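You operate a simulated robot arm through the tools that you are given. There is no shell and no other tool.

Carry out the task below with a simulated two-armed robot. There is one attempt and no reset: what you move stays moved.

## Task
Water the pot whose label asks for the most, using the jug.
Fine: swing the spout over the middle, fill the jug at the tap to about its 250 ml line, tip it out into that pot, stand the jug on the draining board; tap off. Set down upright: litre jug.

Only the result counts: the job must be done as asked and must still hold three seconds after the hand-in. Knocking over, shifting, dropping, spilling or breaking anything else fails it.

## Robot
Two 7-joint arms with fingered hands on one trunk that stands fixed in place. Base frame: the origin is at the foot of the trunk, x ahead of it, y to its left, z up. Lengths are in m, angles in degrees, forces in N, time in s.
The left shoulder is at [0.021, 0.208, 1.623], the right one opposite. Payload 5 kg a hand.
Tool frame (each hand has its own): the origin (TCP) lies between the finger pads and is the grasp point; the fingertips stand 0.048 m ahead of it; z points along the fingers, y is the line along which they close. The gripper opens to 0.16 m. The gripper's body begins 0.056 m behind the TCP. The gripper is a hand of 4 fingers: y runs from the thumb to the fingers, the wrist lies at [-0.026, -0.142, -0.252] in the tool frame, and closing takes about 1.5 s.
Orientation is told as [roll, pitch, yaw] about the base's x, y, z axes, in that order, counted from this pose: with the fingers straight down and the wrist toward the robot, the tool's x, y and z point along [0, 1, 0], [1, 0, 0] and [0, 0, -1] of the base frame.

## Interface
- The arms move only by the tool move_arm. It takes "left_deltas", "right_deltas" or both (then of equal length, played together; a hand with none holds still); each is a list of rows, each an object (a shift or turn left out is 0, a gripper value left out holds the last) with "travel": the shift along the tool's x, y, z in m, a list of three; "rot": the turn, a rotation vector about the tool's x, y, z in degrees, a list of three; "gripper": the finger opening in m, from 0 to 0.16. In form: [{"travel": [x, y, z], "rot": [rx, ry, rz], "gripper": gripper}, ...]. A call has 1 to 20 rows; each row is the pose to reach, as a shift and turn from the pose commanded when the call began, along the tool's axes at that moment. Rows are played at 5 a second. More than 0.05 m and 8.6 degrees between two rows, or a gripper value outside its range, and nothing of the call is played. A pose out of reach is approached as far as the arm can. The call stops where the force on the tool passes 40 N (or 10 N more than at its start, if that is more) or the arm is blocked; 0.2 s more then pass. The fingers move at their own pace (about 0.108 m/s each) and stop on an object; they squeeze with about 23 N. The grip force told is the motor's: it shows also when the fingers shut on nothing. Time passes only in rows, and 0.2 s behind the last, so rows that repeat a pose let the fingers close. It gives the time, the measured TCP pose, the force on the tool (base axes), the opening and the grip force at its end, in the units of the frame above (readings bear some noise), with the torque about the TCP (base axes, N m) and any sound that the robot's microphone picked up.
- Cameras (640 x 400 px; columns grow to the right, rows downward): "scene" is now at [0.0954, 0.0202, 1.8169]; the picture's right is [0.27, -0.96, 0.00], its down [-0.62, -0.17, -0.77] and it looks along [0.74, 0.21, -0.64] (base axes); focal length 326 px, centre (320, 200). "left" rides on the left gripper at [-0.087, -0.133, -0.189] in its tool frame; the picture's right is [-0.83, -0.26, 0.49], its down [0.51, -0.71, 0.49] and it looks along [0.22, 0.66, 0.72] (tool axes); focal length 238 px, centre (320, 200). "right" rides on the right gripper at [0.087, -0.133, -0.189] in its tool frame; the picture's right is [-0.83, 0.26, -0.49], its down [-0.51, -0.71, 0.49] and it looks along [-0.22, 0.66, 0.72] (tool axes); focal length 238 px, centre (320, 200). There is no depth. A picture from a camera that has moved, and an enlarged one, comes with that camera's place and axes in the base frame and with its lens. The place of the scene camera against the robot may be out by one fixed shift of up to 0.018 m in any direction.
- get_image(camera): a new picture of that camera. It takes no simulated time.
- move_column(by): slides the trunk up (or, below 0, down) by that many m; the arms and the scene camera ride with it, the base frame stays. It gives what a move gives, with no picture.
- set_grasp(shape, hand): the hand has 4 fingers and takes this shape, open, in about a second: jaw (thumb against the fingers, like two jaws); tri (thumb and two fingers); tip (a fingertip pinch); poke (one finger out to press); point (the index stretched); flat (the hand flat); cup (the hand cupped); fist (a fist). The gripper value then closes the fingers along that shape, each until it touches; the sizes above hold for jaw. It gives what a move gives, with no picture.
- pan_tilt(pan, tilt): turns the head with the scene camera to pan (to the left, within 86 degrees either way) and tilt (down, from -29 to 69), counted from straight ahead of the robot. It gives what a move gives.
- enlarge(camera, box): a new picture of the part [left, top, right, bottom] of that camera's present view, enlarged. It takes no simulated time.
- finish_job(): hands the job in; it is judged then, once.

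Places have to be worked out from the pictures, the camera data and where the tool is seen. Open the grippers and draw the arms clear of the work before you hand the job in, unless the task says otherwise.

The tools are called after "Call:" as name(argument=value, ...) on one line, values as JSON. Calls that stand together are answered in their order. move_arm: Moves the arms, as the interface text tells. Its arguments: {"type":"object","properties":{"left_deltas":{"type":"array","items":{"type":"object","properties":{"travel":{"type":"array","items":{"type":"number"}},"rot":{"type":"array","items":{"type":"number"}},"gripper":{"type":"number"}}}},"right_deltas":{"type":"array","items":{"type":"object","properties":{"travel":{"type":"array","items":{"type":"number"}},"rot":{"type":"array","items":{"type":"number"}},"gripper":{"type":"number"}}}}},"required":[]} The other tools are called the same way: move_column (by) slides the trunk up or down; set_grasp (shape, hand) gives the hand a shape; pan_tilt (pan, tilt) turns the head that bears the scene camera; get_image (camera) takes a picture; enlarge (camera, box) takes an enlarged picture of a part of a camera's view; finish_job () hands the job in.

At the start:

```text
time: 0.0
left_ee_pos: [0.7149, 0.4577, 1.5093]
left_orientation: [0.2, 0.1, -0.1]
left_wrist_force: [-0.1, -0.1, 0.4]
left_ft_torque: [-0.01, 0.03, 0.0]
left_opening: 0.1594
left_finger_force: 0.0
left_shape: jaw
right_ee_pos: [0.803, -0.2003, 1.4893]
right_orientation: [-0.1, 0.0, 0.0]
right_wrist_force: [0.6, 0.6, -0.3]
right_ft_torque: [0.0, -0.02, -0.01]
right_opening: 0.1596
right_finger_force: 0.1
right_shape: jaw
trunk travel left (down, up): [-0.625, 0.065]
head pan, tilt: [15.8, 40.0]
```

scene: 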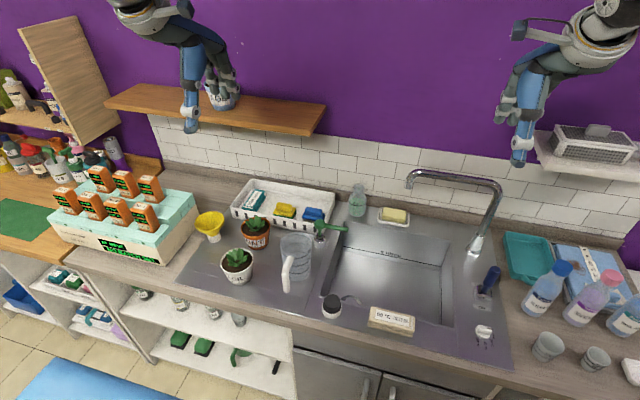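
right: 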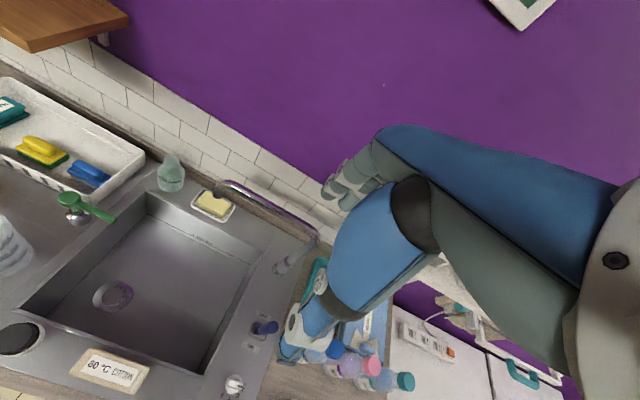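
left: 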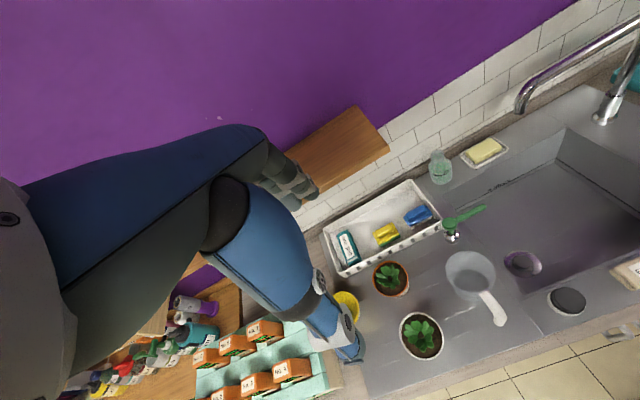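

I'll begin by looking closely at the pots, the jug, the tap and the controls.

Call:
enlarge(camera="scene", box=[180, 170, 360, 310])

Call:
enlarge(camera="scene", box=[310, 150, 540, 350])

Call:
enlarge(camera="scene", box=[460, 240, 520, 350])

Call:
enlarge(camera="scene", box=[30, 150, 210, 270])

```text
2.86 times, centred on (270, 240) of scene
camera zoom: at [0.0954, 0.0202, 1.8169], right [0.27, -0.96, 0.0], down [-0.62, -0.17, -0.77], along [0.74, 0.21, -0.64], focal length 933 px, centre (463, 86)
```

zoom: 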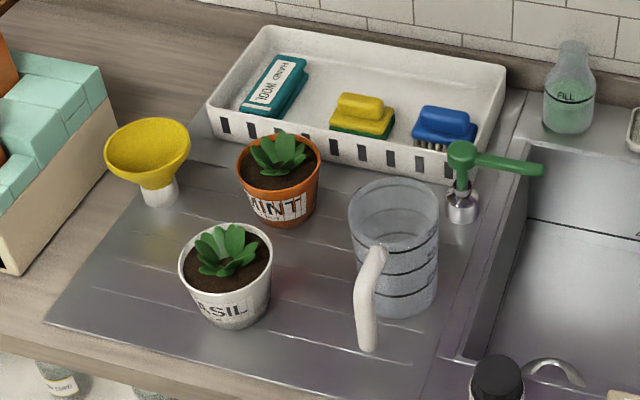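

```text
2.00 times, centred on (425, 250) of scene
camera zoom: at [0.0954, 0.0202, 1.8169], right [0.27, -0.96, 0.0], down [-0.62, -0.17, -0.77], along [0.74, 0.21, -0.64], focal length 653 px, centre (110, 100)
```

zoom: 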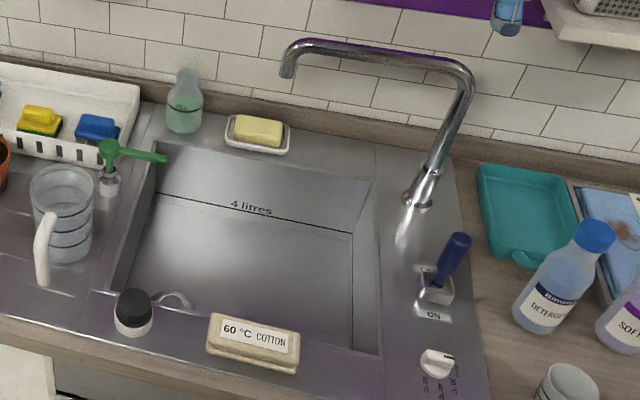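

```text
3.64 times, centred on (490, 295) of scene
camera zoom: at [0.0954, 0.0202, 1.8169], right [0.27, -0.96, 0.0], down [-0.62, -0.17, -0.77], along [0.74, 0.21, -0.64], focal length 1187 px, centre (-298, -146)
```

zoom: 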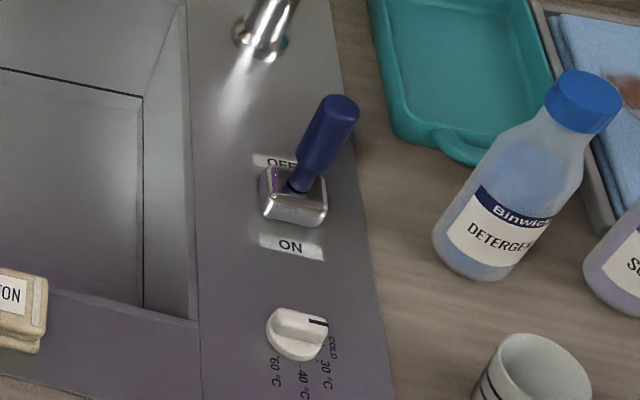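

```text
3.33 times, centred on (120, 210) of scene
camera zoom: at [0.0954, 0.0202, 1.8169], right [0.27, -0.96, 0.0], down [-0.62, -0.17, -0.77], along [0.74, 0.21, -0.64], focal length 1088 px, centre (987, 167)
```

zoom: 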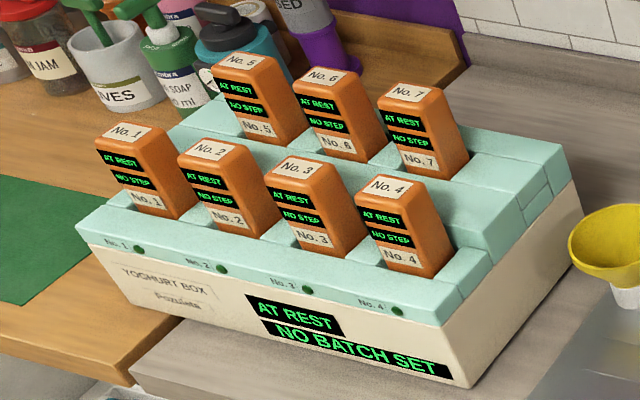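

The two pots in view read MINT and BASIL, but I can't see amounts yet. There is also something on the wall shelf. I'll enlarge the labels further.

Call:
enlarge(camera="scene", box=[215, 215, 275, 290])

Call:
enlarge(camera="scene", box=[190, 70, 260, 120])

Call:
enlarge(camera="left", box=[360, 240, 540, 360])

Call:
enlarge(camera="scene", box=[520, 100, 640, 200])

```text
5.33 times, centred on (245, 252) of scene
camera zoom: at [0.0954, 0.0202, 1.8169], right [0.27, -0.96, 0.0], down [-0.62, -0.17, -0.77], along [0.74, 0.21, -0.64], focal length 1741 px, centre (720, -80)
```

zoom: 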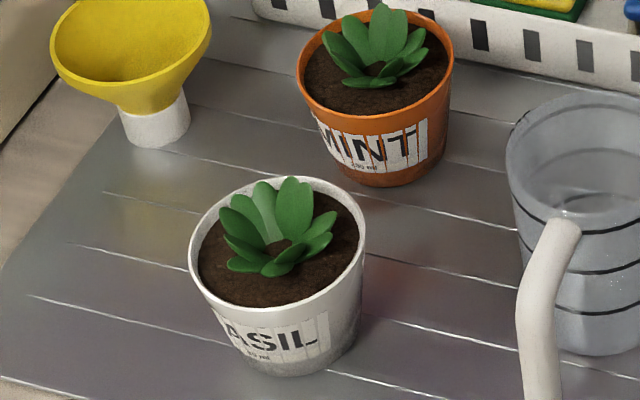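

```text
8.00 times, centred on (225, 95) of scene
camera zoom: at [0.0954, 0.0202, 1.8169], right [0.27, -0.96, 0.0], down [-0.62, -0.17, -0.77], along [0.74, 0.21, -0.64], focal length 2611 px, centre (1080, 1040)
```

zoom: 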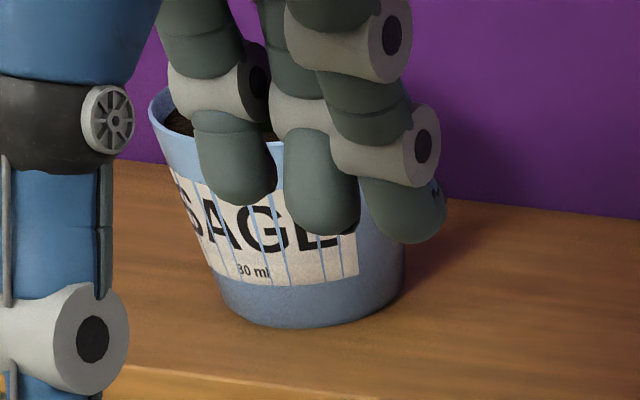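

```text
3.33 times, centred on (450, 300) of left
camera zoom: at [0.5833, 0.3704, 1.6995], right [-0.26, -0.83, -0.49], down [-0.71, 0.51, -0.49], along [0.66, 0.22, -0.72], focal length 794 px, centre (-113, -133)
```

zoom: 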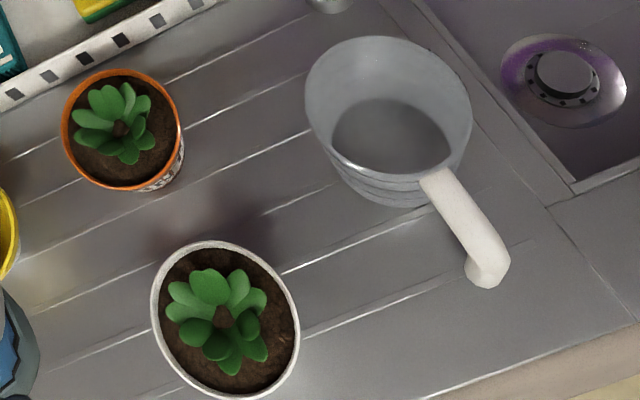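

```text
4.00 times, centred on (580, 150) of scene
camera zoom: at [0.0954, 0.0202, 1.8169], right [0.27, -0.96, 0.0], down [-0.62, -0.17, -0.77], along [0.74, 0.21, -0.64], focal length 1306 px, centre (-720, 400)
```

zoom: 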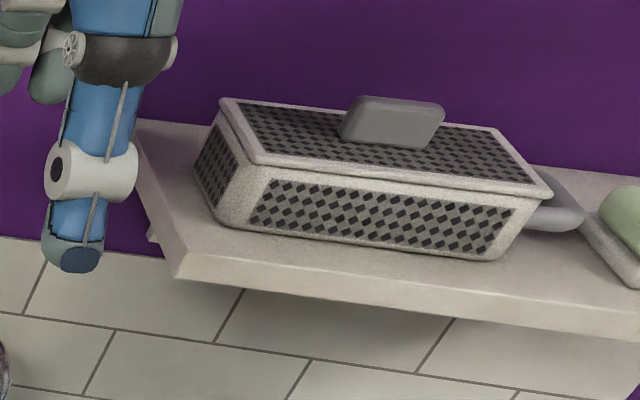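

Sage is a third pot; the small text on each label is the amount. I'll zoom further on each one.

Call:
enlarge(camera="scene", box=[213, 97, 229, 107])

Call:
enlarge(camera="scene", box=[244, 237, 264, 249])

Call:
enlarge(camera="scene", box=[226, 270, 250, 285])

Call:
pan_tilt(pan=40, tilt=30)

```text
16.00 times, centred on (221, 102) of scene
camera zoom: at [0.0954, 0.0202, 1.8169], right [0.27, -0.96, 0.0], down [-0.62, -0.17, -0.77], along [0.74, 0.21, -0.64], focal length 5223 px, centre (1904, 1768)
```

zoom: 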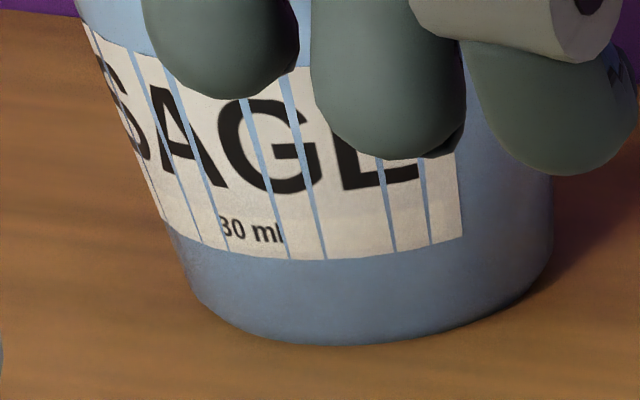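

```text
16.00 times, centred on (254, 243) of scene
camera zoom: at [0.0954, 0.0202, 1.8169], right [0.27, -0.96, 0.0], down [-0.62, -0.17, -0.77], along [0.74, 0.21, -0.64], focal length 5223 px, centre (1376, -488)
```

zoom: 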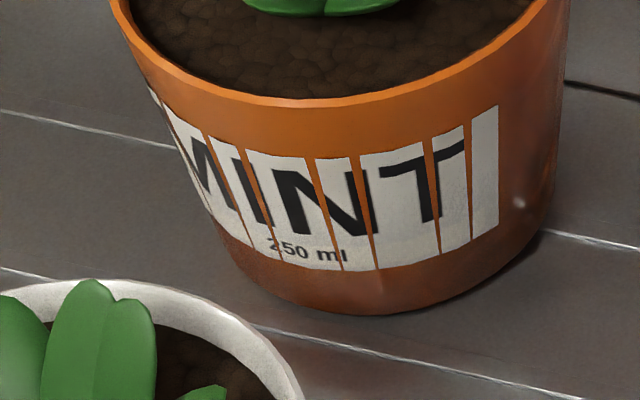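

```text
16.00 times, centred on (238, 278) of scene
camera zoom: at [0.0954, 0.0202, 1.8169], right [0.27, -0.96, 0.0], down [-0.62, -0.17, -0.77], along [0.74, 0.21, -0.64], focal length 5223 px, centre (1632, -1040)
```

zoom: 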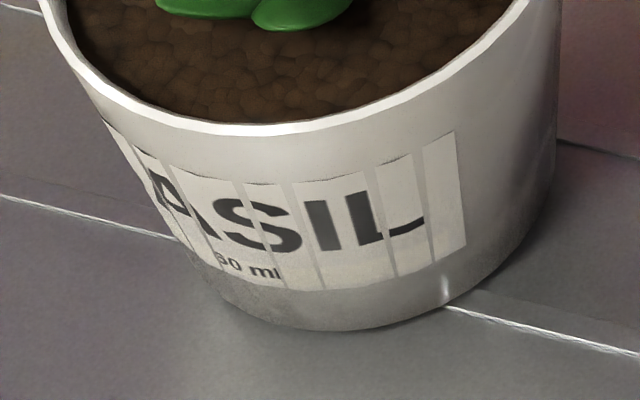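

```text
time: 0.9
left_ee_pos: [0.7155, 0.4565, 1.5096]
left_orientation: [0.0, -0.1, 0.0]
left_wrist_force: [0.4, -0.6, -0.1]
left_ft_torque: [-0.01, 0.0, 0.01]
left_opening: 0.1595
left_finger_force: 0.1
left_shape: jaw
right_ee_pos: [0.8014, -0.2008, 1.4891]
right_orientation: [0.0, 0.0, 0.0]
right_wrist_force: [0.5, 0.0, 0.1]
right_ft_torque: [0.0, 0.02, -0.02]
right_opening: 0.1594
right_finger_force: 0.0
right_shape: jaw
trunk travel left (down, up): [-0.625, 0.065]
head pan, tilt: [40.0, 30.0]
```

Mint reads 250 ml; the others look like 30/80 ml. I'll look at the rest of the scene and confirm.

Call:
get_image(camera="scene")

Call:
pan_tilt(pan=20, tilt=50)

Call:
get_image(camera="scene")

```text
taken
camera scene: at [0.0829, 0.0551, 1.8322], right [0.64, -0.77, 0.0], down [-0.38, -0.32, -0.87], along [0.66, 0.56, -0.5], focal length 326 px, centre (320, 200)
```

scene: 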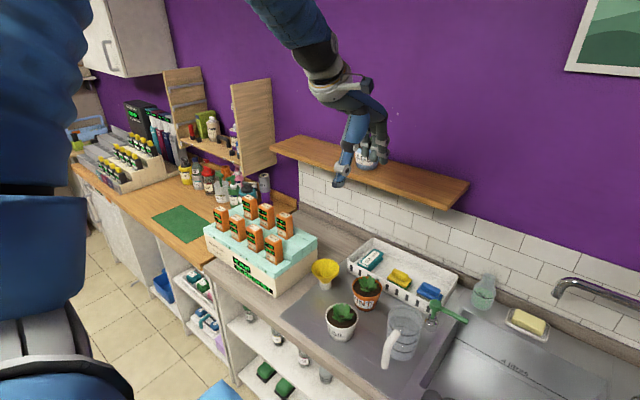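

```text
time: 1.7
left_ee_pos: [0.7149, 0.4573, 1.5102]
left_orientation: [-0.1, -0.1, 0.0]
left_wrist_force: [-0.4, -0.3, -0.1]
left_ft_torque: [0.03, -0.01, 0.0]
left_opening: 0.1593
left_finger_force: 0.1
left_shape: jaw
right_ee_pos: [0.8016, -0.2, 1.4896]
right_orientation: [0.1, 0.0, -0.1]
right_wrist_force: [-0.4, 0.0, -0.3]
right_ft_torque: [0.01, 0.0, -0.02]
right_opening: 0.1596
right_finger_force: 0.0
right_shape: jaw
trunk travel left (down, up): [-0.625, 0.065]
head pan, tilt: [20.0, 50.0]
```

```text
taken
camera scene: at [0.0859, 0.0235, 1.8028], right [0.34, -0.94, 0.0], down [-0.72, -0.26, -0.64], along [0.6, 0.22, -0.77], focal length 326 px, centre (320, 200)
```

scene: 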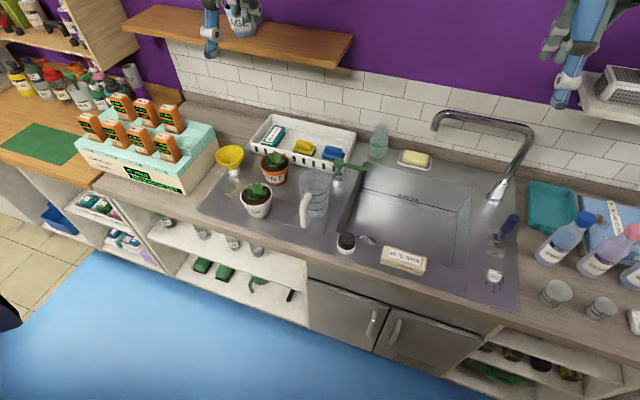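

Mint (250 ml, orange pot) is the target. Next I'll zoom in on the jug, its handle and lines, the spout and the lever.

Call:
enlarge(camera="scene", box=[285, 155, 349, 235])

Call:
enlarge(camera="scene", box=[420, 95, 550, 215])

Call:
enlarge(camera="right", box=[180, 160, 340, 400])

Call:
enlarge(camera="right", box=[0, 180, 160, 280])

```text
5.00 times, centred on (317, 195) of scene
camera zoom: at [0.0859, 0.0235, 1.8028], right [0.34, -0.94, 0.0], down [-0.72, -0.26, -0.64], along [0.6, 0.22, -0.77], focal length 1632 px, centre (335, 225)
```

zoom: 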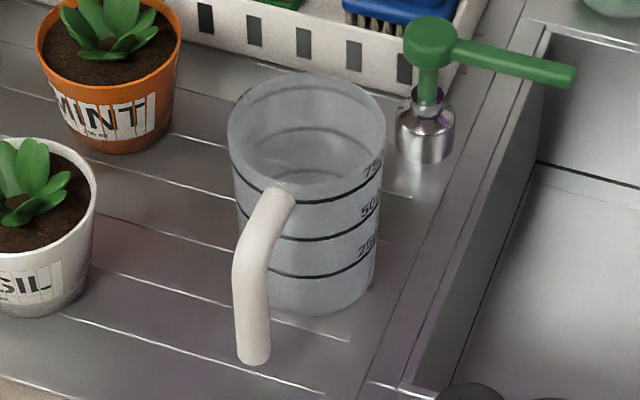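

```text
3.33 times, centred on (485, 155) of scene
camera zoom: at [0.0859, 0.0235, 1.8028], right [0.34, -0.94, 0.0], down [-0.72, -0.26, -0.64], along [0.6, 0.22, -0.77], focal length 1088 px, centre (-230, 350)
```

zoom: 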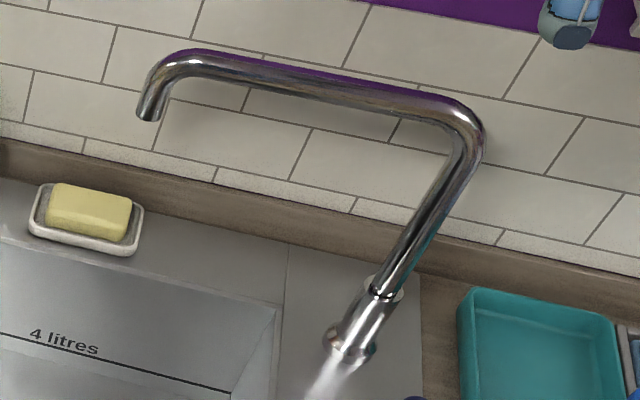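

```text
1.67 times, centred on (260, 280) of right
camera zoom: at [0.6693, -0.1124, 1.6793], right [0.26, -0.83, 0.49], down [-0.71, -0.51, -0.49], along [0.66, -0.22, -0.72], focal length 397 px, centre (420, 67)
```

zoom: 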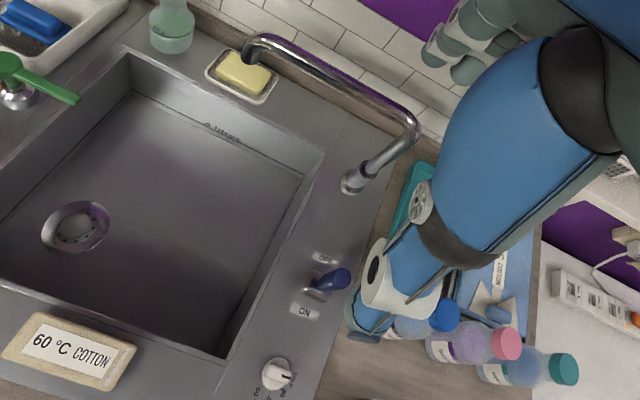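

```text
4.00 times, centred on (80, 230) of right
camera zoom: at [0.6693, -0.1124, 1.6793], right [0.26, -0.83, 0.49], down [-0.71, -0.51, -0.49], along [0.66, -0.22, -0.72], focal length 953 px, centre (1280, 80)
```

zoom: 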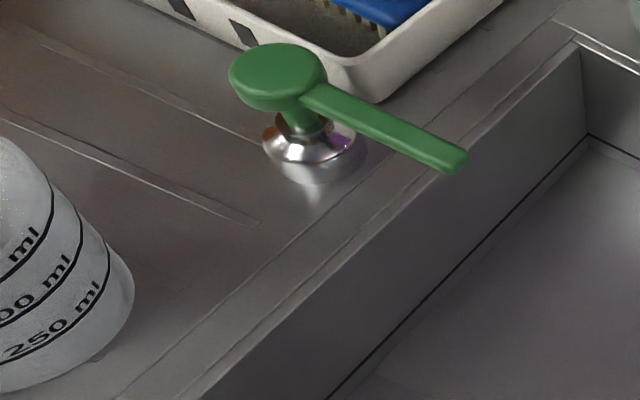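

The jug has a hooked handle facing the robot and lines at 250, 500 and 750. I'll draw the right hand back from the wall shelf and then lower the trunk for better reach.

Call:
move_arm(right_deltas=[{"travel": [0, -0.05, 0]}, {"travel": [0, -0.1, 0]}, {"travel": [0, -0.15, 0]}, {"travel": [0.03, -0.2, 0]}], left_deltas=[{"travel": [0, -0.04, 0]}, {"travel": [0, -0.08, 0]}, {"travel": [0, -0.12, 0]}, {"travel": [0, -0.15, 0]}])

Call:
move_column(by=-0.2)

Call:
pan_tilt(pan=5, tilt=40)

Call:
get_image(camera="scene")

Call:
get_image(camera="left")

Call:
get_image(camera="right")

```text
refused: row 4 steps farther than a row can; nothing moved
```

```text
time: 3.9
left_ee_pos: [0.7152, 0.4577, 1.3107]
left_orientation: [0.0, 0.1, 0.0]
left_wrist_force: [0.2, 0.1, 0.1]
left_ft_torque: [-0.01, -0.03, -0.02]
left_opening: 0.1594
left_finger_force: 0.1
left_shape: jaw
right_ee_pos: [0.8008, -0.2001, 1.2924]
right_orientation: [0.0, 0.0, 0.0]
right_wrist_force: [-0.5, -0.3, 0.2]
right_ft_torque: [0.02, 0.01, 0.01]
right_opening: 0.1597
right_finger_force: 0.1
right_shape: jaw
trunk travel left (down, up): [-0.425, 0.265]
head pan, tilt: [20.0, 50.0]
```

```text
time: 4.7
left_ee_pos: [0.7145, 0.4577, 1.31]
left_orientation: [0.0, 0.0, -0.1]
left_wrist_force: [-0.4, -0.5, 0.0]
left_ft_torque: [0.02, 0.0, 0.02]
left_opening: 0.1595
left_finger_force: 0.2
left_shape: jaw
right_ee_pos: [0.8008, -0.1998, 1.2903]
right_orientation: [0.0, 0.0, 0.0]
right_wrist_force: [0.7, -1.1, -0.3]
right_ft_torque: [0.02, 0.01, 0.0]
right_opening: 0.1595
right_finger_force: 0.1
right_shape: jaw
trunk travel left (down, up): [-0.425, 0.265]
head pan, tilt: [5.0, 40.0]
```

```text
taken
camera scene: at [0.0982, 0.0046, 1.6168], right [0.09, -1.0, 0.0], down [-0.64, -0.06, -0.77], along [0.76, 0.07, -0.64], focal length 326 px, centre (320, 200)
```

scene: 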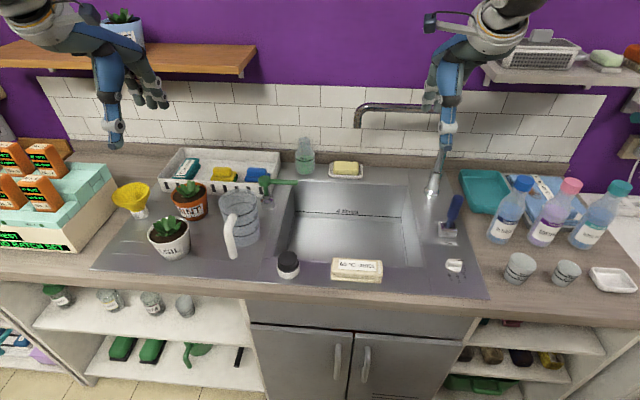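

```text
taken
camera left: at [0.5832, 0.3704, 1.4995], right [-0.26, -0.83, -0.49], down [-0.71, 0.51, -0.49], along [0.66, 0.22, -0.72], focal length 238 px, centre (320, 200)
```

left: 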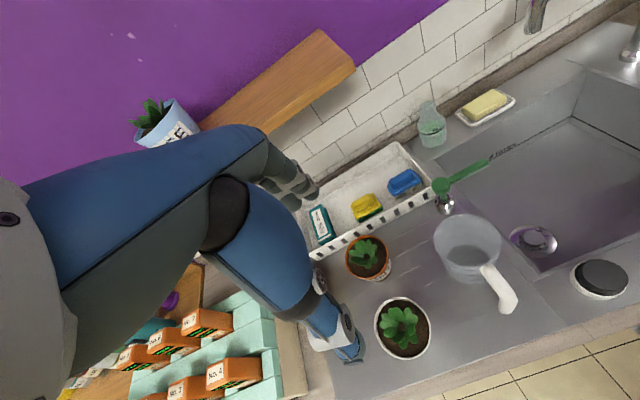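

```text
taken
camera right: at [0.6692, -0.1123, 1.4792], right [0.26, -0.83, 0.49], down [-0.71, -0.51, -0.49], along [0.66, -0.22, -0.72], focal length 238 px, centre (320, 200)
```

right: 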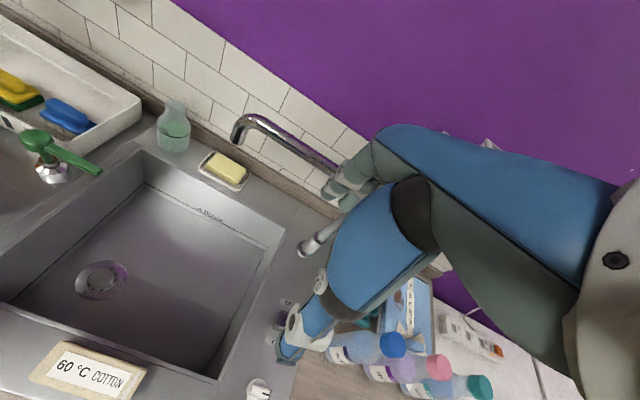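

The trunk is lowered and both hands are clear (the arm move itself was refused). I'll zoom in on several features to triangulate.

Call:
enlarge(camera="left", box=[340, 180, 580, 360])

Call:
enlarge(camera="scene", box=[120, 150, 312, 290])

Call:
enlarge(camera="scene", box=[330, 80, 500, 280])

Call:
enlarge(camera="right", box=[200, 100, 360, 400])

```text
2.22 times, centred on (460, 270) of left
camera zoom: at [0.5832, 0.3704, 1.4995], right [-0.26, -0.83, -0.49], down [-0.71, 0.51, -0.49], along [0.66, 0.22, -0.72], focal length 530 px, centre (9, 44)
```

zoom: 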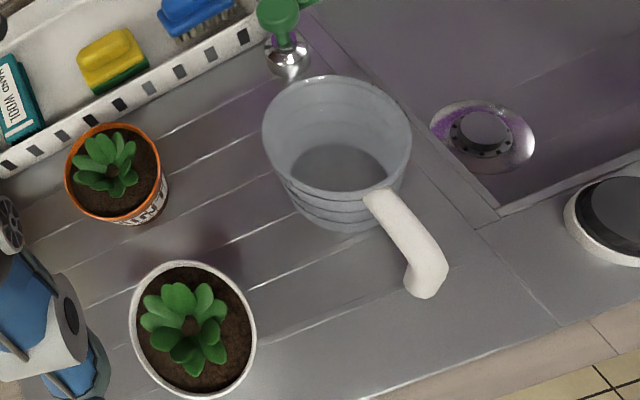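

```text
2.86 times, centred on (216, 220) of scene
camera zoom: at [0.0982, 0.0046, 1.6168], right [0.09, -1.0, 0.0], down [-0.64, -0.06, -0.77], along [0.76, 0.07, -0.64], focal length 933 px, centre (617, 143)
```

zoom: 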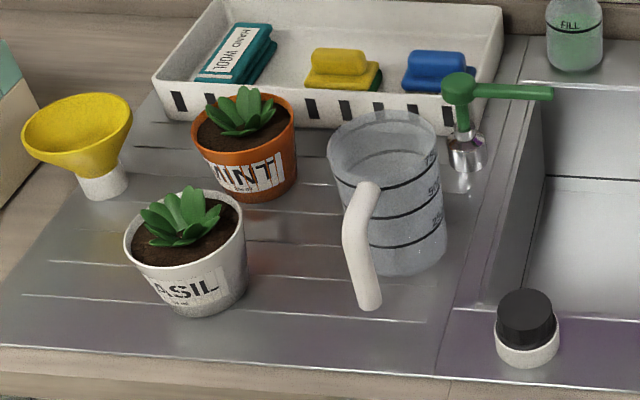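

```text
2.00 times, centred on (415, 180) of scene
camera zoom: at [0.0982, 0.0046, 1.6168], right [0.09, -1.0, 0.0], down [-0.64, -0.06, -0.77], along [0.76, 0.07, -0.64], focal length 653 px, centre (130, 240)
```

zoom: 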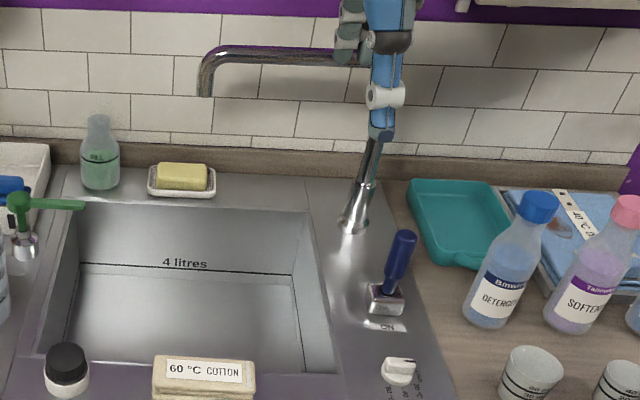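

```text
1.33 times, centred on (280, 250) of right
camera zoom: at [0.6692, -0.1123, 1.4792], right [0.26, -0.83, 0.49], down [-0.71, -0.51, -0.49], along [0.66, -0.22, -0.72], focal length 318 px, centre (373, 133)
```

zoom: 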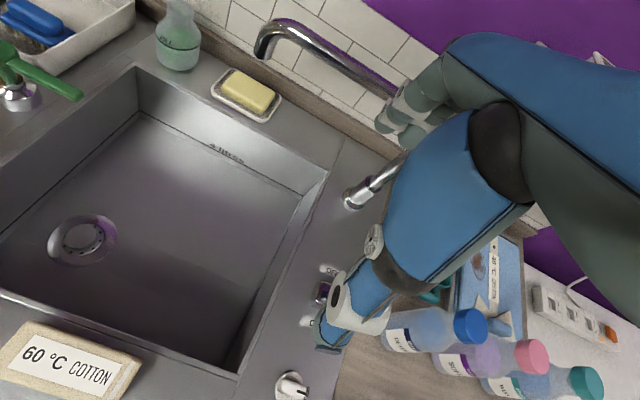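

Triangulated positions: counter z≈0.908; jug axis ≈(0.74, 0.285), rim z≈1.03, radius ≈0.059; handle bar ≈(0.64, 0.282), z 0.93–1.0. I'll dry-run the handle-grasp orientation in free air, starting with a yaw of -90.

Call:
move_arm(left_deltas=[{"travel": [-0.01, -0.03, 0], "rot": [0, 0, 8]}, {"travel": [-0.02, -0.06, 0], "rot": [0, 0, 16]}, {"travel": [-0.03, -0.09, 0], "rot": [0, 0, 24]}, {"travel": [-0.04, -0.12, 0], "rot": [0, 0, 32]}, {"travel": [-0.05, -0.15, 0], "rot": [0, 0, 40]}, {"travel": [-0.06, -0.17, 0], "rot": [0, 0, 48]}, {"travel": [-0.07, -0.18, 0], "rot": [0, 0, 56]}, {"travel": [-0.08, -0.18, 0], "rot": [0, 0, 64]}, {"travel": [-0.09, -0.18, 0], "rot": [0, 0, 72]}, {"travel": [-0.1, -0.18, 0], "rot": [0, 0, 80]}, {"travel": [-0.1, -0.18, 0], "rot": [0, 0, 88]}, {"travel": [-0.1, -0.18, 0], "rot": [0, 0, 90]}], right_deltas=[{"travel": [0, -0.02, 0]}, {"travel": [0, -0.05, 0]}, {"travel": [0, -0.08, 0]}, {"travel": [0, -0.11, 0]}, {"travel": [0, -0.14, 0]}, {"travel": [0, -0.17, 0]}, {"travel": [0, -0.2, 0]}, {"travel": [-0.02, -0.23, 0]}, {"travel": [-0.04, -0.25, 0]}, {"travel": [-0.06, -0.25, 0]}, {"travel": [-0.08, -0.25, 0]}, {"travel": [-0.1, -0.25, 0]}])

Call:
get_image(camera="scene")

```text
time: 7.2
left_ee_pos: [0.5356, 0.3577, 1.3093]
left_orientation: [0.1, -0.1, -90.0]
left_wrist_force: [-0.2, -0.1, 0.4]
left_ft_torque: [0.06, -0.04, 0.0]
left_opening: 0.1598
left_finger_force: 0.0
left_shape: jaw
right_ee_pos: [0.5502, -0.3001, 1.2912]
right_orientation: [0.0, 0.0, 0.1]
right_wrist_force: [0.4, -0.7, 0.9]
right_ft_torque: [0.04, -0.01, -0.02]
right_opening: 0.1596
right_finger_force: 0.0
right_shape: jaw
trunk travel left (down, up): [-0.425, 0.265]
head pan, tilt: [5.0, 40.0]
```

```text
taken
camera scene: at [0.0973, 0.0036, 1.617], right [0.09, -1.0, 0.0], down [-0.64, -0.06, -0.77], along [0.76, 0.07, -0.64], focal length 326 px, centre (320, 200)
```

scene: 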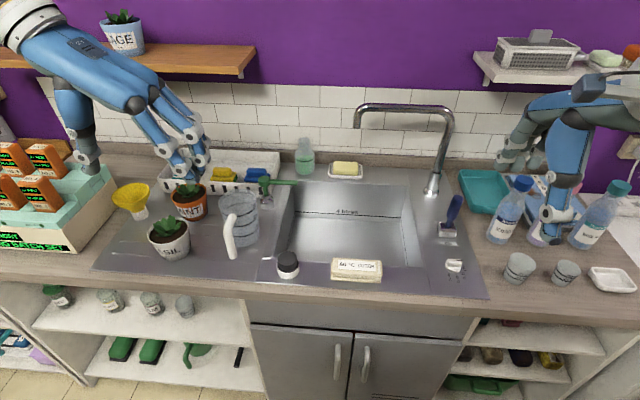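

Yaw -90 is reachable. Next I'll test pitching the fingers forward in steps.

Call:
move_arm(left_deltas=[{"rot": [0, 8, 0]}, {"rot": [0, 16, 0]}, {"rot": [0, 24, 0]}, {"rot": [0, 32, 0]}, {"rot": [0, 40, 0]}, {"rot": [0, 48, 0]}, {"rot": [0, 56, 0]}, {"rot": [0, 64, 0]}, {"rot": [0, 72, 0]}])

Call:
get_image(camera="scene")

Call:
get_image(camera="left")

```text
time: 9.2
left_ee_pos: [0.5343, 0.3581, 1.311]
left_orientation: [72.2, 0.0, -90.0]
left_wrist_force: [0.0, 0.8, 0.2]
left_ft_torque: [-0.06, 0.01, -0.02]
left_opening: 0.16
left_finger_force: 0.1
left_shape: jaw
right_ee_pos: [0.5501, -0.3007, 1.2921]
right_orientation: [0.0, 0.0, 0.1]
right_wrist_force: [-0.9, -0.2, 1.0]
right_ft_torque: [-0.04, -0.01, -0.01]
right_opening: 0.1597
right_finger_force: 0.0
right_shape: jaw
trunk travel left (down, up): [-0.425, 0.265]
head pan, tilt: [5.0, 40.0]
```

```text
taken
camera scene: at [0.0969, 0.0053, 1.617], right [0.09, -1.0, 0.0], down [-0.64, -0.06, -0.77], along [0.76, 0.07, -0.64], focal length 326 px, centre (320, 200)
```

scene: 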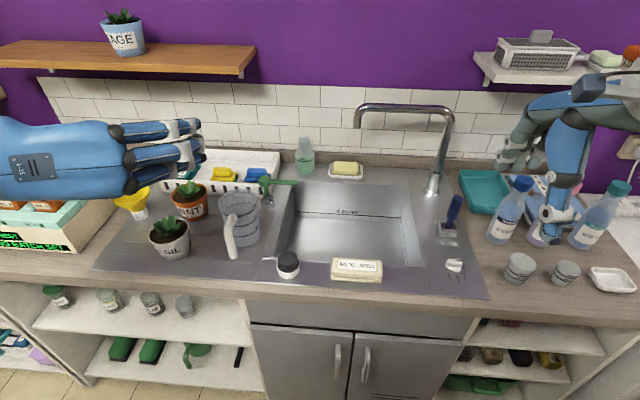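

```text
taken
camera left: at [0.3283, 0.4904, 1.2866], right [0.21, 0.26, -0.94], down [0.62, 0.71, 0.33], along [0.76, -0.66, -0.01], focal length 238 px, centre (320, 200)
```

left: 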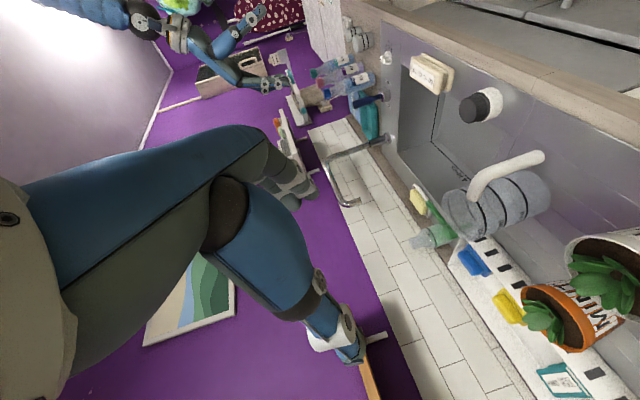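

Fully reachable. Next I'll test the pour end: tipping until the fingers point down and back, at this same safe spot.

Call:
move_arm(left_deltas=[{"rot": [0, -8, 0]}, {"rot": [0, -16, 0]}, {"rot": [0, -24, 0]}, {"rot": [0, -32, 0]}, {"rot": [0, -40, 0]}, {"rot": [0, -48, 0]}, {"rot": [0, -56, 0]}, {"rot": [0, -64, 0]}, {"rot": [0, -72, 0]}, {"rot": [0, -80, 0]}, {"rot": [0, -88, 0]}, {"rot": [0, -96, 0]}, {"rot": [0, -104, 0]}, {"rot": [0, -108, 0]}])

Call:
get_image(camera="scene")

```text
time: 12.2
left_ee_pos: [0.5354, 0.3577, 1.311]
left_orientation: [-36.2, 0.1, -90.1]
left_wrist_force: [0.1, -0.2, 0.3]
left_ft_torque: [0.0, -0.02, 0.01]
left_opening: 0.1597
left_finger_force: 0.1
left_shape: jaw
right_ee_pos: [0.5518, -0.3002, 1.2895]
right_orientation: [0.0, 0.0, 0.1]
right_wrist_force: [0.8, 0.0, -0.5]
right_ft_torque: [0.02, -0.01, 0.04]
right_opening: 0.1598
right_finger_force: 0.1
right_shape: jaw
trunk travel left (down, up): [-0.425, 0.265]
head pan, tilt: [5.0, 40.0]
```

```text
taken
camera scene: at [0.0983, 0.0044, 1.6169], right [0.09, -1.0, 0.0], down [-0.64, -0.06, -0.77], along [0.76, 0.07, -0.64], focal length 326 px, centre (320, 200)
```

scene: 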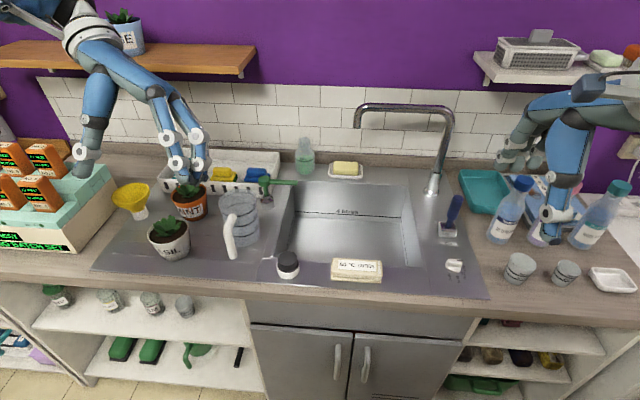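

Also reachable. A straight forward pour would bring the wrist near the shelf, so I'll check a leftward pour azimuth (yaw about -15) close to the mint pot, still high up.

Call:
move_arm(left_deltas=[{"travel": [0.016, -0.005, -0.012], "rot": [-4.41, 0, -6.07]}, {"travel": [0.032, -0.01, -0.024], "rot": [-8.82, 0, -12.1]}, {"travel": [0.048, -0.015, -0.035], "rot": [-13.2, 0, -18.2]}, {"travel": [0.065, -0.02, -0.047], "rot": [-17.6, 0, -24.3]}, {"travel": [0.081, -0.025, -0.059], "rot": [-22, 0, -30.3]}, {"travel": [0.097, -0.03, -0.07], "rot": [-26.5, 0, -36.4]}, {"travel": [0.113, -0.035, -0.083], "rot": [-30.9, 0, -42.5]}, {"travel": [0.13, -0.04, -0.094], "rot": [-35.3, 0, -48.6]}, {"travel": [0.146, -0.045, -0.106], "rot": [-39.7, 0, -54.6]}, {"travel": [0.162, -0.05, -0.118], "rot": [-44.1, 0, -60.7]}])

Call:
get_image(camera="scene")

```text
time: 14.4
left_ee_pos: [0.7362, 0.406, 1.3097]
left_orientation: [-36.0, 0.0, -14.9]
left_wrist_force: [0.7, 0.4, 0.7]
left_ft_torque: [0.01, 0.03, -0.01]
left_opening: 0.1599
left_finger_force: 0.0
left_shape: jaw
right_ee_pos: [0.5499, -0.3002, 1.2904]
right_orientation: [0.0, 0.0, 0.0]
right_wrist_force: [0.1, -0.4, 0.3]
right_ft_torque: [0.01, -0.01, -0.02]
right_opening: 0.1598
right_finger_force: 0.0
right_shape: jaw
trunk travel left (down, up): [-0.425, 0.265]
head pan, tilt: [5.0, 40.0]
```

```text
taken
camera scene: at [0.098, 0.0042, 1.6169], right [0.09, -1.0, 0.0], down [-0.64, -0.06, -0.77], along [0.76, 0.07, -0.64], focal length 326 px, centre (320, 200)
```

scene: 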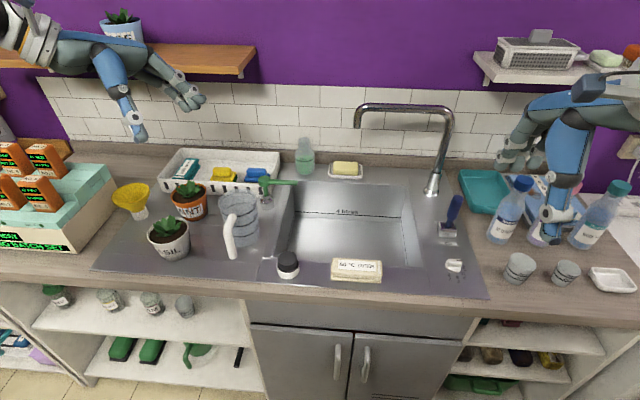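

All left-arm poses are feasible. Next comes the spout: outlet ≈(1.0, -0.03, 1.14), tube z≈1.22, pivot ≈(1.02, -0.30). I'll bring the right hand forward above it for a closer look.

Call:
move_arm(right_deltas=[{"travel": [0.02, 0.03, -0.01], "gripper": 0.1}, {"travel": [0.045, 0.06, -0.02]}, {"travel": [0.07, 0.09, -0.03]}, {"travel": [0.09, 0.12, -0.04]}, {"travel": [0.11, 0.16, -0.05]}, {"travel": [0.14, 0.19, -0.06]}, {"travel": [0.16, 0.22, -0.07]}, {"travel": [0.18, 0.25, -0.08]}, {"travel": [0.18, 0.28, -0.08]}])

Call:
get_image(camera="right")

Call:
get_image(camera="scene")

Call:
get_image(camera="left")

```text
time: 16.4
left_ee_pos: [0.7377, 0.4067, 1.3092]
left_orientation: [-36.1, 0.1, -15.0]
left_wrist_force: [-0.2, -0.9, -0.6]
left_ft_torque: [0.01, 0.06, -0.09]
left_opening: 0.1599
left_finger_force: 0.1
left_shape: jaw
right_ee_pos: [0.833, -0.12, 1.3686]
right_orientation: [0.0, 0.2, 0.0]
right_wrist_force: [1.0, -0.8, -0.7]
right_ft_torque: [0.11, 0.11, 0.05]
right_opening: 0.1004
right_finger_force: 0.0
right_shape: jaw
trunk travel left (down, up): [-0.425, 0.265]
head pan, tilt: [5.0, 40.0]
```

```text
taken
camera right: at [0.7013, -0.0328, 1.558], right [0.26, -0.83, 0.49], down [-0.71, -0.51, -0.49], along [0.65, -0.22, -0.72], focal length 238 px, centre (320, 200)
```

right: 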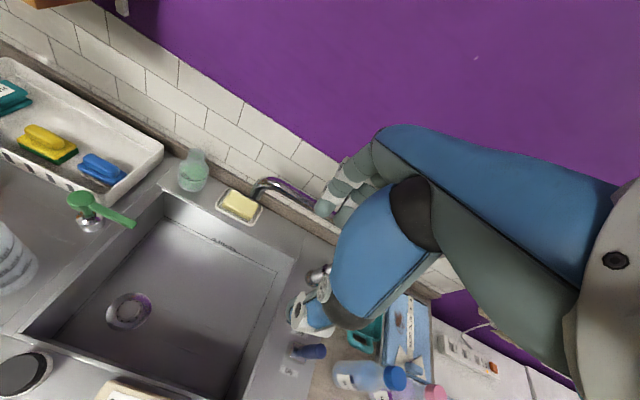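

```text
taken
camera scene: at [0.1003, 0.0042, 1.6167], right [0.09, -1.0, 0.0], down [-0.64, -0.06, -0.76], along [0.76, 0.07, -0.64], focal length 326 px, centre (320, 200)
```

scene: 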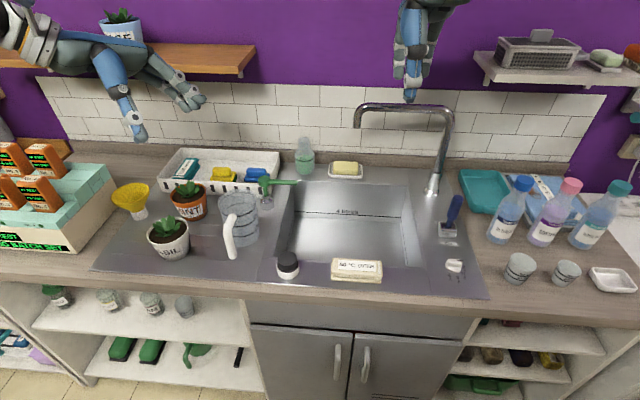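

```text
taken
camera left: at [0.6202, 0.4804, 1.5137], right [-0.5, -0.86, 0.1], down [-0.66, 0.3, -0.69], along [0.57, -0.41, -0.71], focal length 238 px, centre (320, 200)
```

left: 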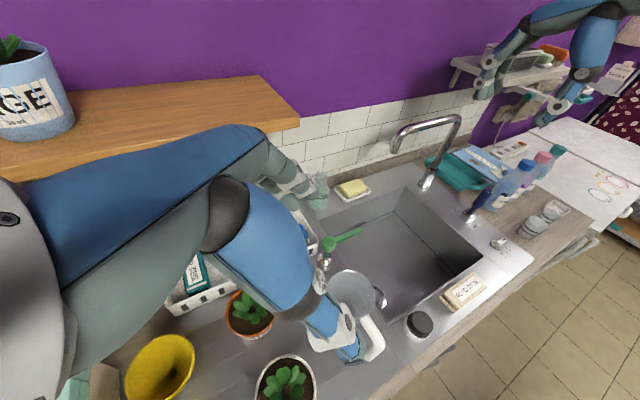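

The left wrist camera has a good side view of the tap, so I'll enlarge both views of the spout and lever to triangulate.

Call:
enlarge(camera="left", box=[380, 100, 540, 260])

Call:
enlarge(camera="right", box=[220, 140, 380, 240])

Call:
enlarge(camera="scene", box=[340, 60, 500, 280])

```text
2.50 times, centred on (460, 180) of left
camera zoom: at [0.6202, 0.4804, 1.5137], right [-0.5, -0.86, 0.1], down [-0.66, 0.3, -0.69], along [0.57, -0.41, -0.71], focal length 596 px, centre (-30, 250)
```

zoom: 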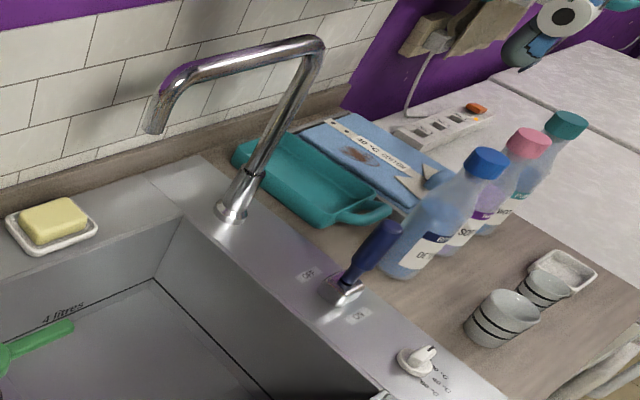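

```text
4.00 times, centred on (300, 190) of right
camera zoom: at [0.7013, -0.0328, 1.558], right [0.26, -0.83, 0.49], down [-0.71, -0.51, -0.49], along [0.65, -0.22, -0.72], focal length 953 px, centre (400, 240)
```

zoom: 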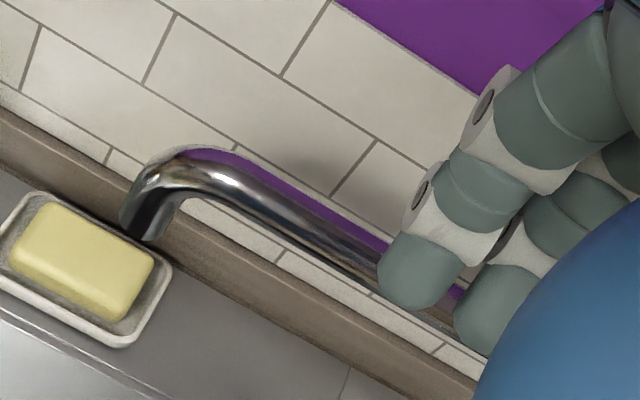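

```text
1.82 times, centred on (420, 170) of scene
camera zoom: at [0.1003, 0.0042, 1.6167], right [0.09, -1.0, 0.0], down [-0.64, -0.06, -0.76], along [0.76, 0.07, -0.64], focal length 594 px, centre (138, 254)
```

zoom: 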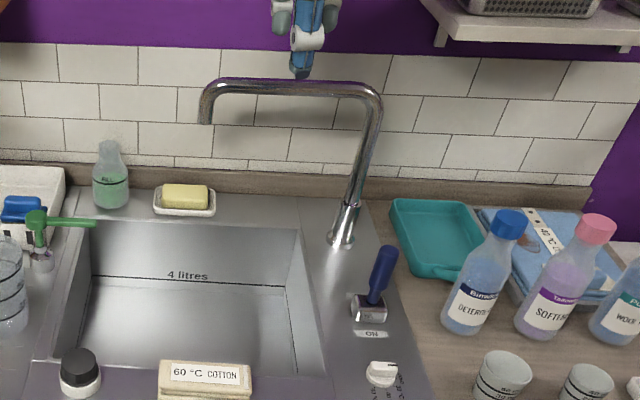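

Refined values: outlet (1.00, -0.03, 1.135), tube centre z≈1.205, pivot (1.003, -0.30), lever tip ≈(0.80, -0.30, 1.055). I'll move the right hand above the tube.

Call:
move_arm(right_deltas=[{"travel": [0, 0.04, 0]}, {"travel": [-0.003, 0.08, 0]}, {"travel": [-0.006, 0.12, 0]}, {"travel": [-0.01, 0.15, 0]}, {"travel": [-0.01, 0.167, 0]}, {"travel": [-0.01, 0.167, 0.03]}, {"travel": [-0.01, 0.167, 0.05]}])

Call:
get_image(camera="scene")

Call:
enlarge(camera="left", box=[350, 20, 550, 220])

Call:
get_image(camera="right")

```text
time: 18.1
left_ee_pos: [0.736, 0.4071, 1.3096]
left_orientation: [-36.0, 0.1, -15.1]
left_wrist_force: [1.0, 0.4, -0.9]
left_ft_torque: [-0.01, 0.02, -0.04]
left_opening: 0.1602
left_finger_force: 0.1
left_shape: jaw
right_ee_pos: [1.0002, -0.1295, 1.3201]
right_orientation: [-0.1, 0.1, 0.0]
right_wrist_force: [-0.7, -0.1, 0.7]
right_ft_torque: [-0.01, 0.04, 0.0]
right_opening: 0.1001
right_finger_force: 0.1
right_shape: jaw
right hand out of reach, approached as far as the arm can: row 5
trunk travel left (down, up): [-0.425, 0.265]
head pan, tilt: [5.0, 40.0]
```

```text
taken
camera scene: at [0.0991, 0.0046, 1.6168], right [0.09, -1.0, 0.0], down [-0.64, -0.06, -0.77], along [0.76, 0.07, -0.64], focal length 326 px, centre (320, 200)
```

scene: 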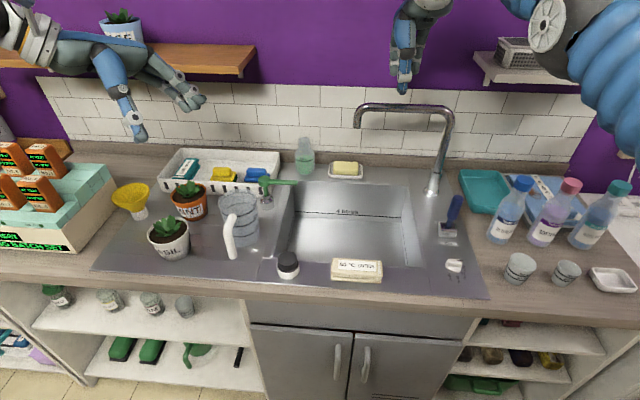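

```text
2.00 times, centred on (450, 120) of left
camera zoom: at [0.6191, 0.481, 1.5141], right [-0.5, -0.86, 0.1], down [-0.65, 0.3, -0.69], along [0.57, -0.41, -0.71], focal length 477 px, centre (60, 360)
```

zoom: 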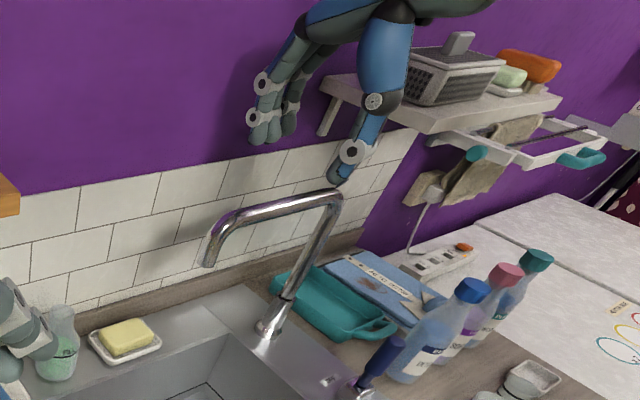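

```text
taken
camera right: at [0.8672, -0.0423, 1.5086], right [0.26, -0.83, 0.49], down [-0.71, -0.51, -0.49], along [0.66, -0.22, -0.72], focal length 238 px, centre (320, 200)
```

right: 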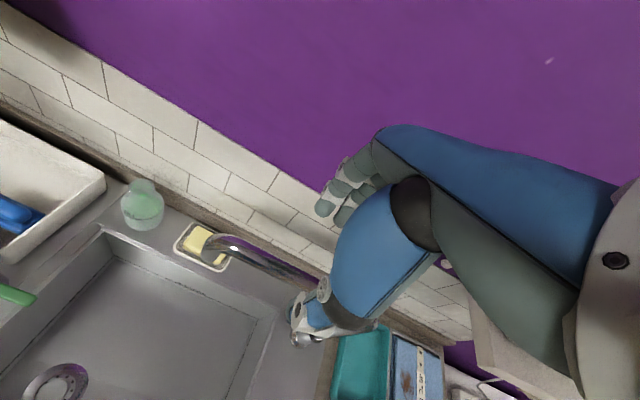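

The hand straddles the tube line nicely, so I'll descend to tube height with the fingers still open.

Call:
move_arm(right_deltas=[{"travel": [0, 0, 0.03]}, {"travel": [0, 0, 0.06]}, {"travel": [0, 0, 0.09]}, {"travel": [0, 0, 0.11]}])

Call:
enlarge(camera="scene", box=[340, 60, 480, 200])

Call:
enlarge(camera="left", box=[370, 50, 530, 210])

```text
time: 19.1
left_ee_pos: [0.7369, 0.4078, 1.3108]
left_orientation: [-35.9, 0.1, -15.1]
left_wrist_force: [0.4, 0.2, 0.2]
left_ft_torque: [-0.02, 0.04, 0.0]
left_opening: 0.1597
left_finger_force: 0.1
left_shape: jaw
right_ee_pos: [0.9982, -0.1303, 1.2092]
right_orientation: [0.0, 0.1, -0.1]
right_wrist_force: [1.7, -0.3, 0.3]
right_ft_torque: [0.01, 0.05, 0.0]
right_opening: 0.1002
right_finger_force: 0.0
right_shape: jaw
trunk travel left (down, up): [-0.425, 0.265]
head pan, tilt: [5.0, 40.0]
```

```text
2.86 times, centred on (410, 130) of scene
camera zoom: at [0.0991, 0.0046, 1.6168], right [0.09, -1.0, 0.0], down [-0.64, -0.06, -0.77], along [0.76, 0.07, -0.64], focal length 933 px, centre (63, 400)
```

zoom: 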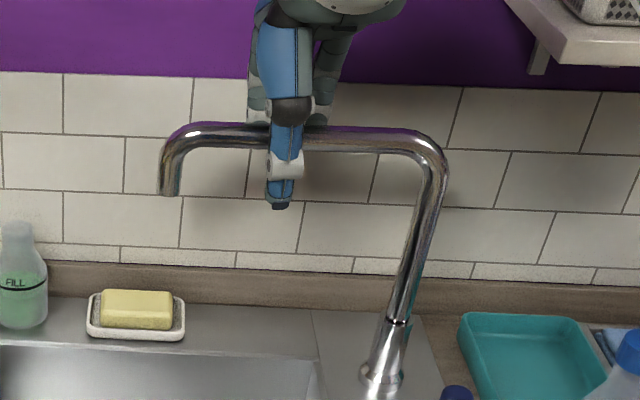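

```text
2.50 times, centred on (450, 130) of left
camera zoom: at [0.6191, 0.4809, 1.5141], right [-0.5, -0.86, 0.1], down [-0.65, 0.3, -0.69], along [0.57, -0.41, -0.71], focal length 596 px, centre (-5, 375)
```

zoom: 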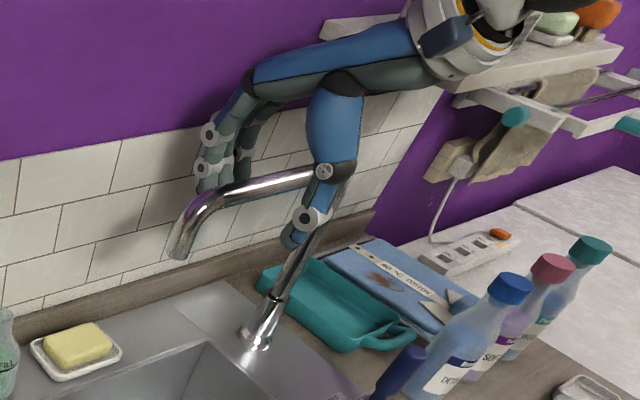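

The tube sits between thumb and fingers. I'll close on it, then follow the arc about the pivot by 30°.

Call:
move_arm(right_deltas=[{"gripper": 0.02}, {"gripper": 0.02}, {"gripper": 0.02}, {"gripper": 0.02}, {"gripper": 0.02}, {"gripper": 0.02}])

Call:
enlarge(camera="left", box=[370, 50, 530, 210])

```text
time: 20.4
left_ee_pos: [0.7349, 0.4071, 1.3102]
left_orientation: [-36.0, 0.0, -15.1]
left_wrist_force: [-0.2, 0.3, 0.5]
left_ft_torque: [0.01, 0.01, -0.03]
left_opening: 0.1599
left_finger_force: 0.0
left_shape: jaw
right_ee_pos: [0.9987, -0.13, 1.2108]
right_orientation: [0.0, 0.0, 0.0]
right_wrist_force: [0.3, 0.4, 0.2]
right_ft_torque: [0.02, 0.01, 0.01]
right_opening: 0.0205
right_finger_force: 0.1
right_shape: jaw
trunk travel left (down, up): [-0.425, 0.265]
head pan, tilt: [5.0, 40.0]
```

```text
2.50 times, centred on (450, 130) of left
camera zoom: at [0.6184, 0.481, 1.5145], right [-0.5, -0.86, 0.1], down [-0.65, 0.3, -0.69], along [0.57, -0.41, -0.71], focal length 596 px, centre (-5, 375)
```

zoom: 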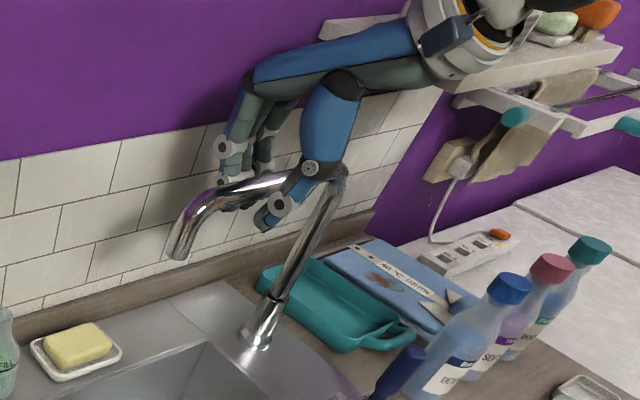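

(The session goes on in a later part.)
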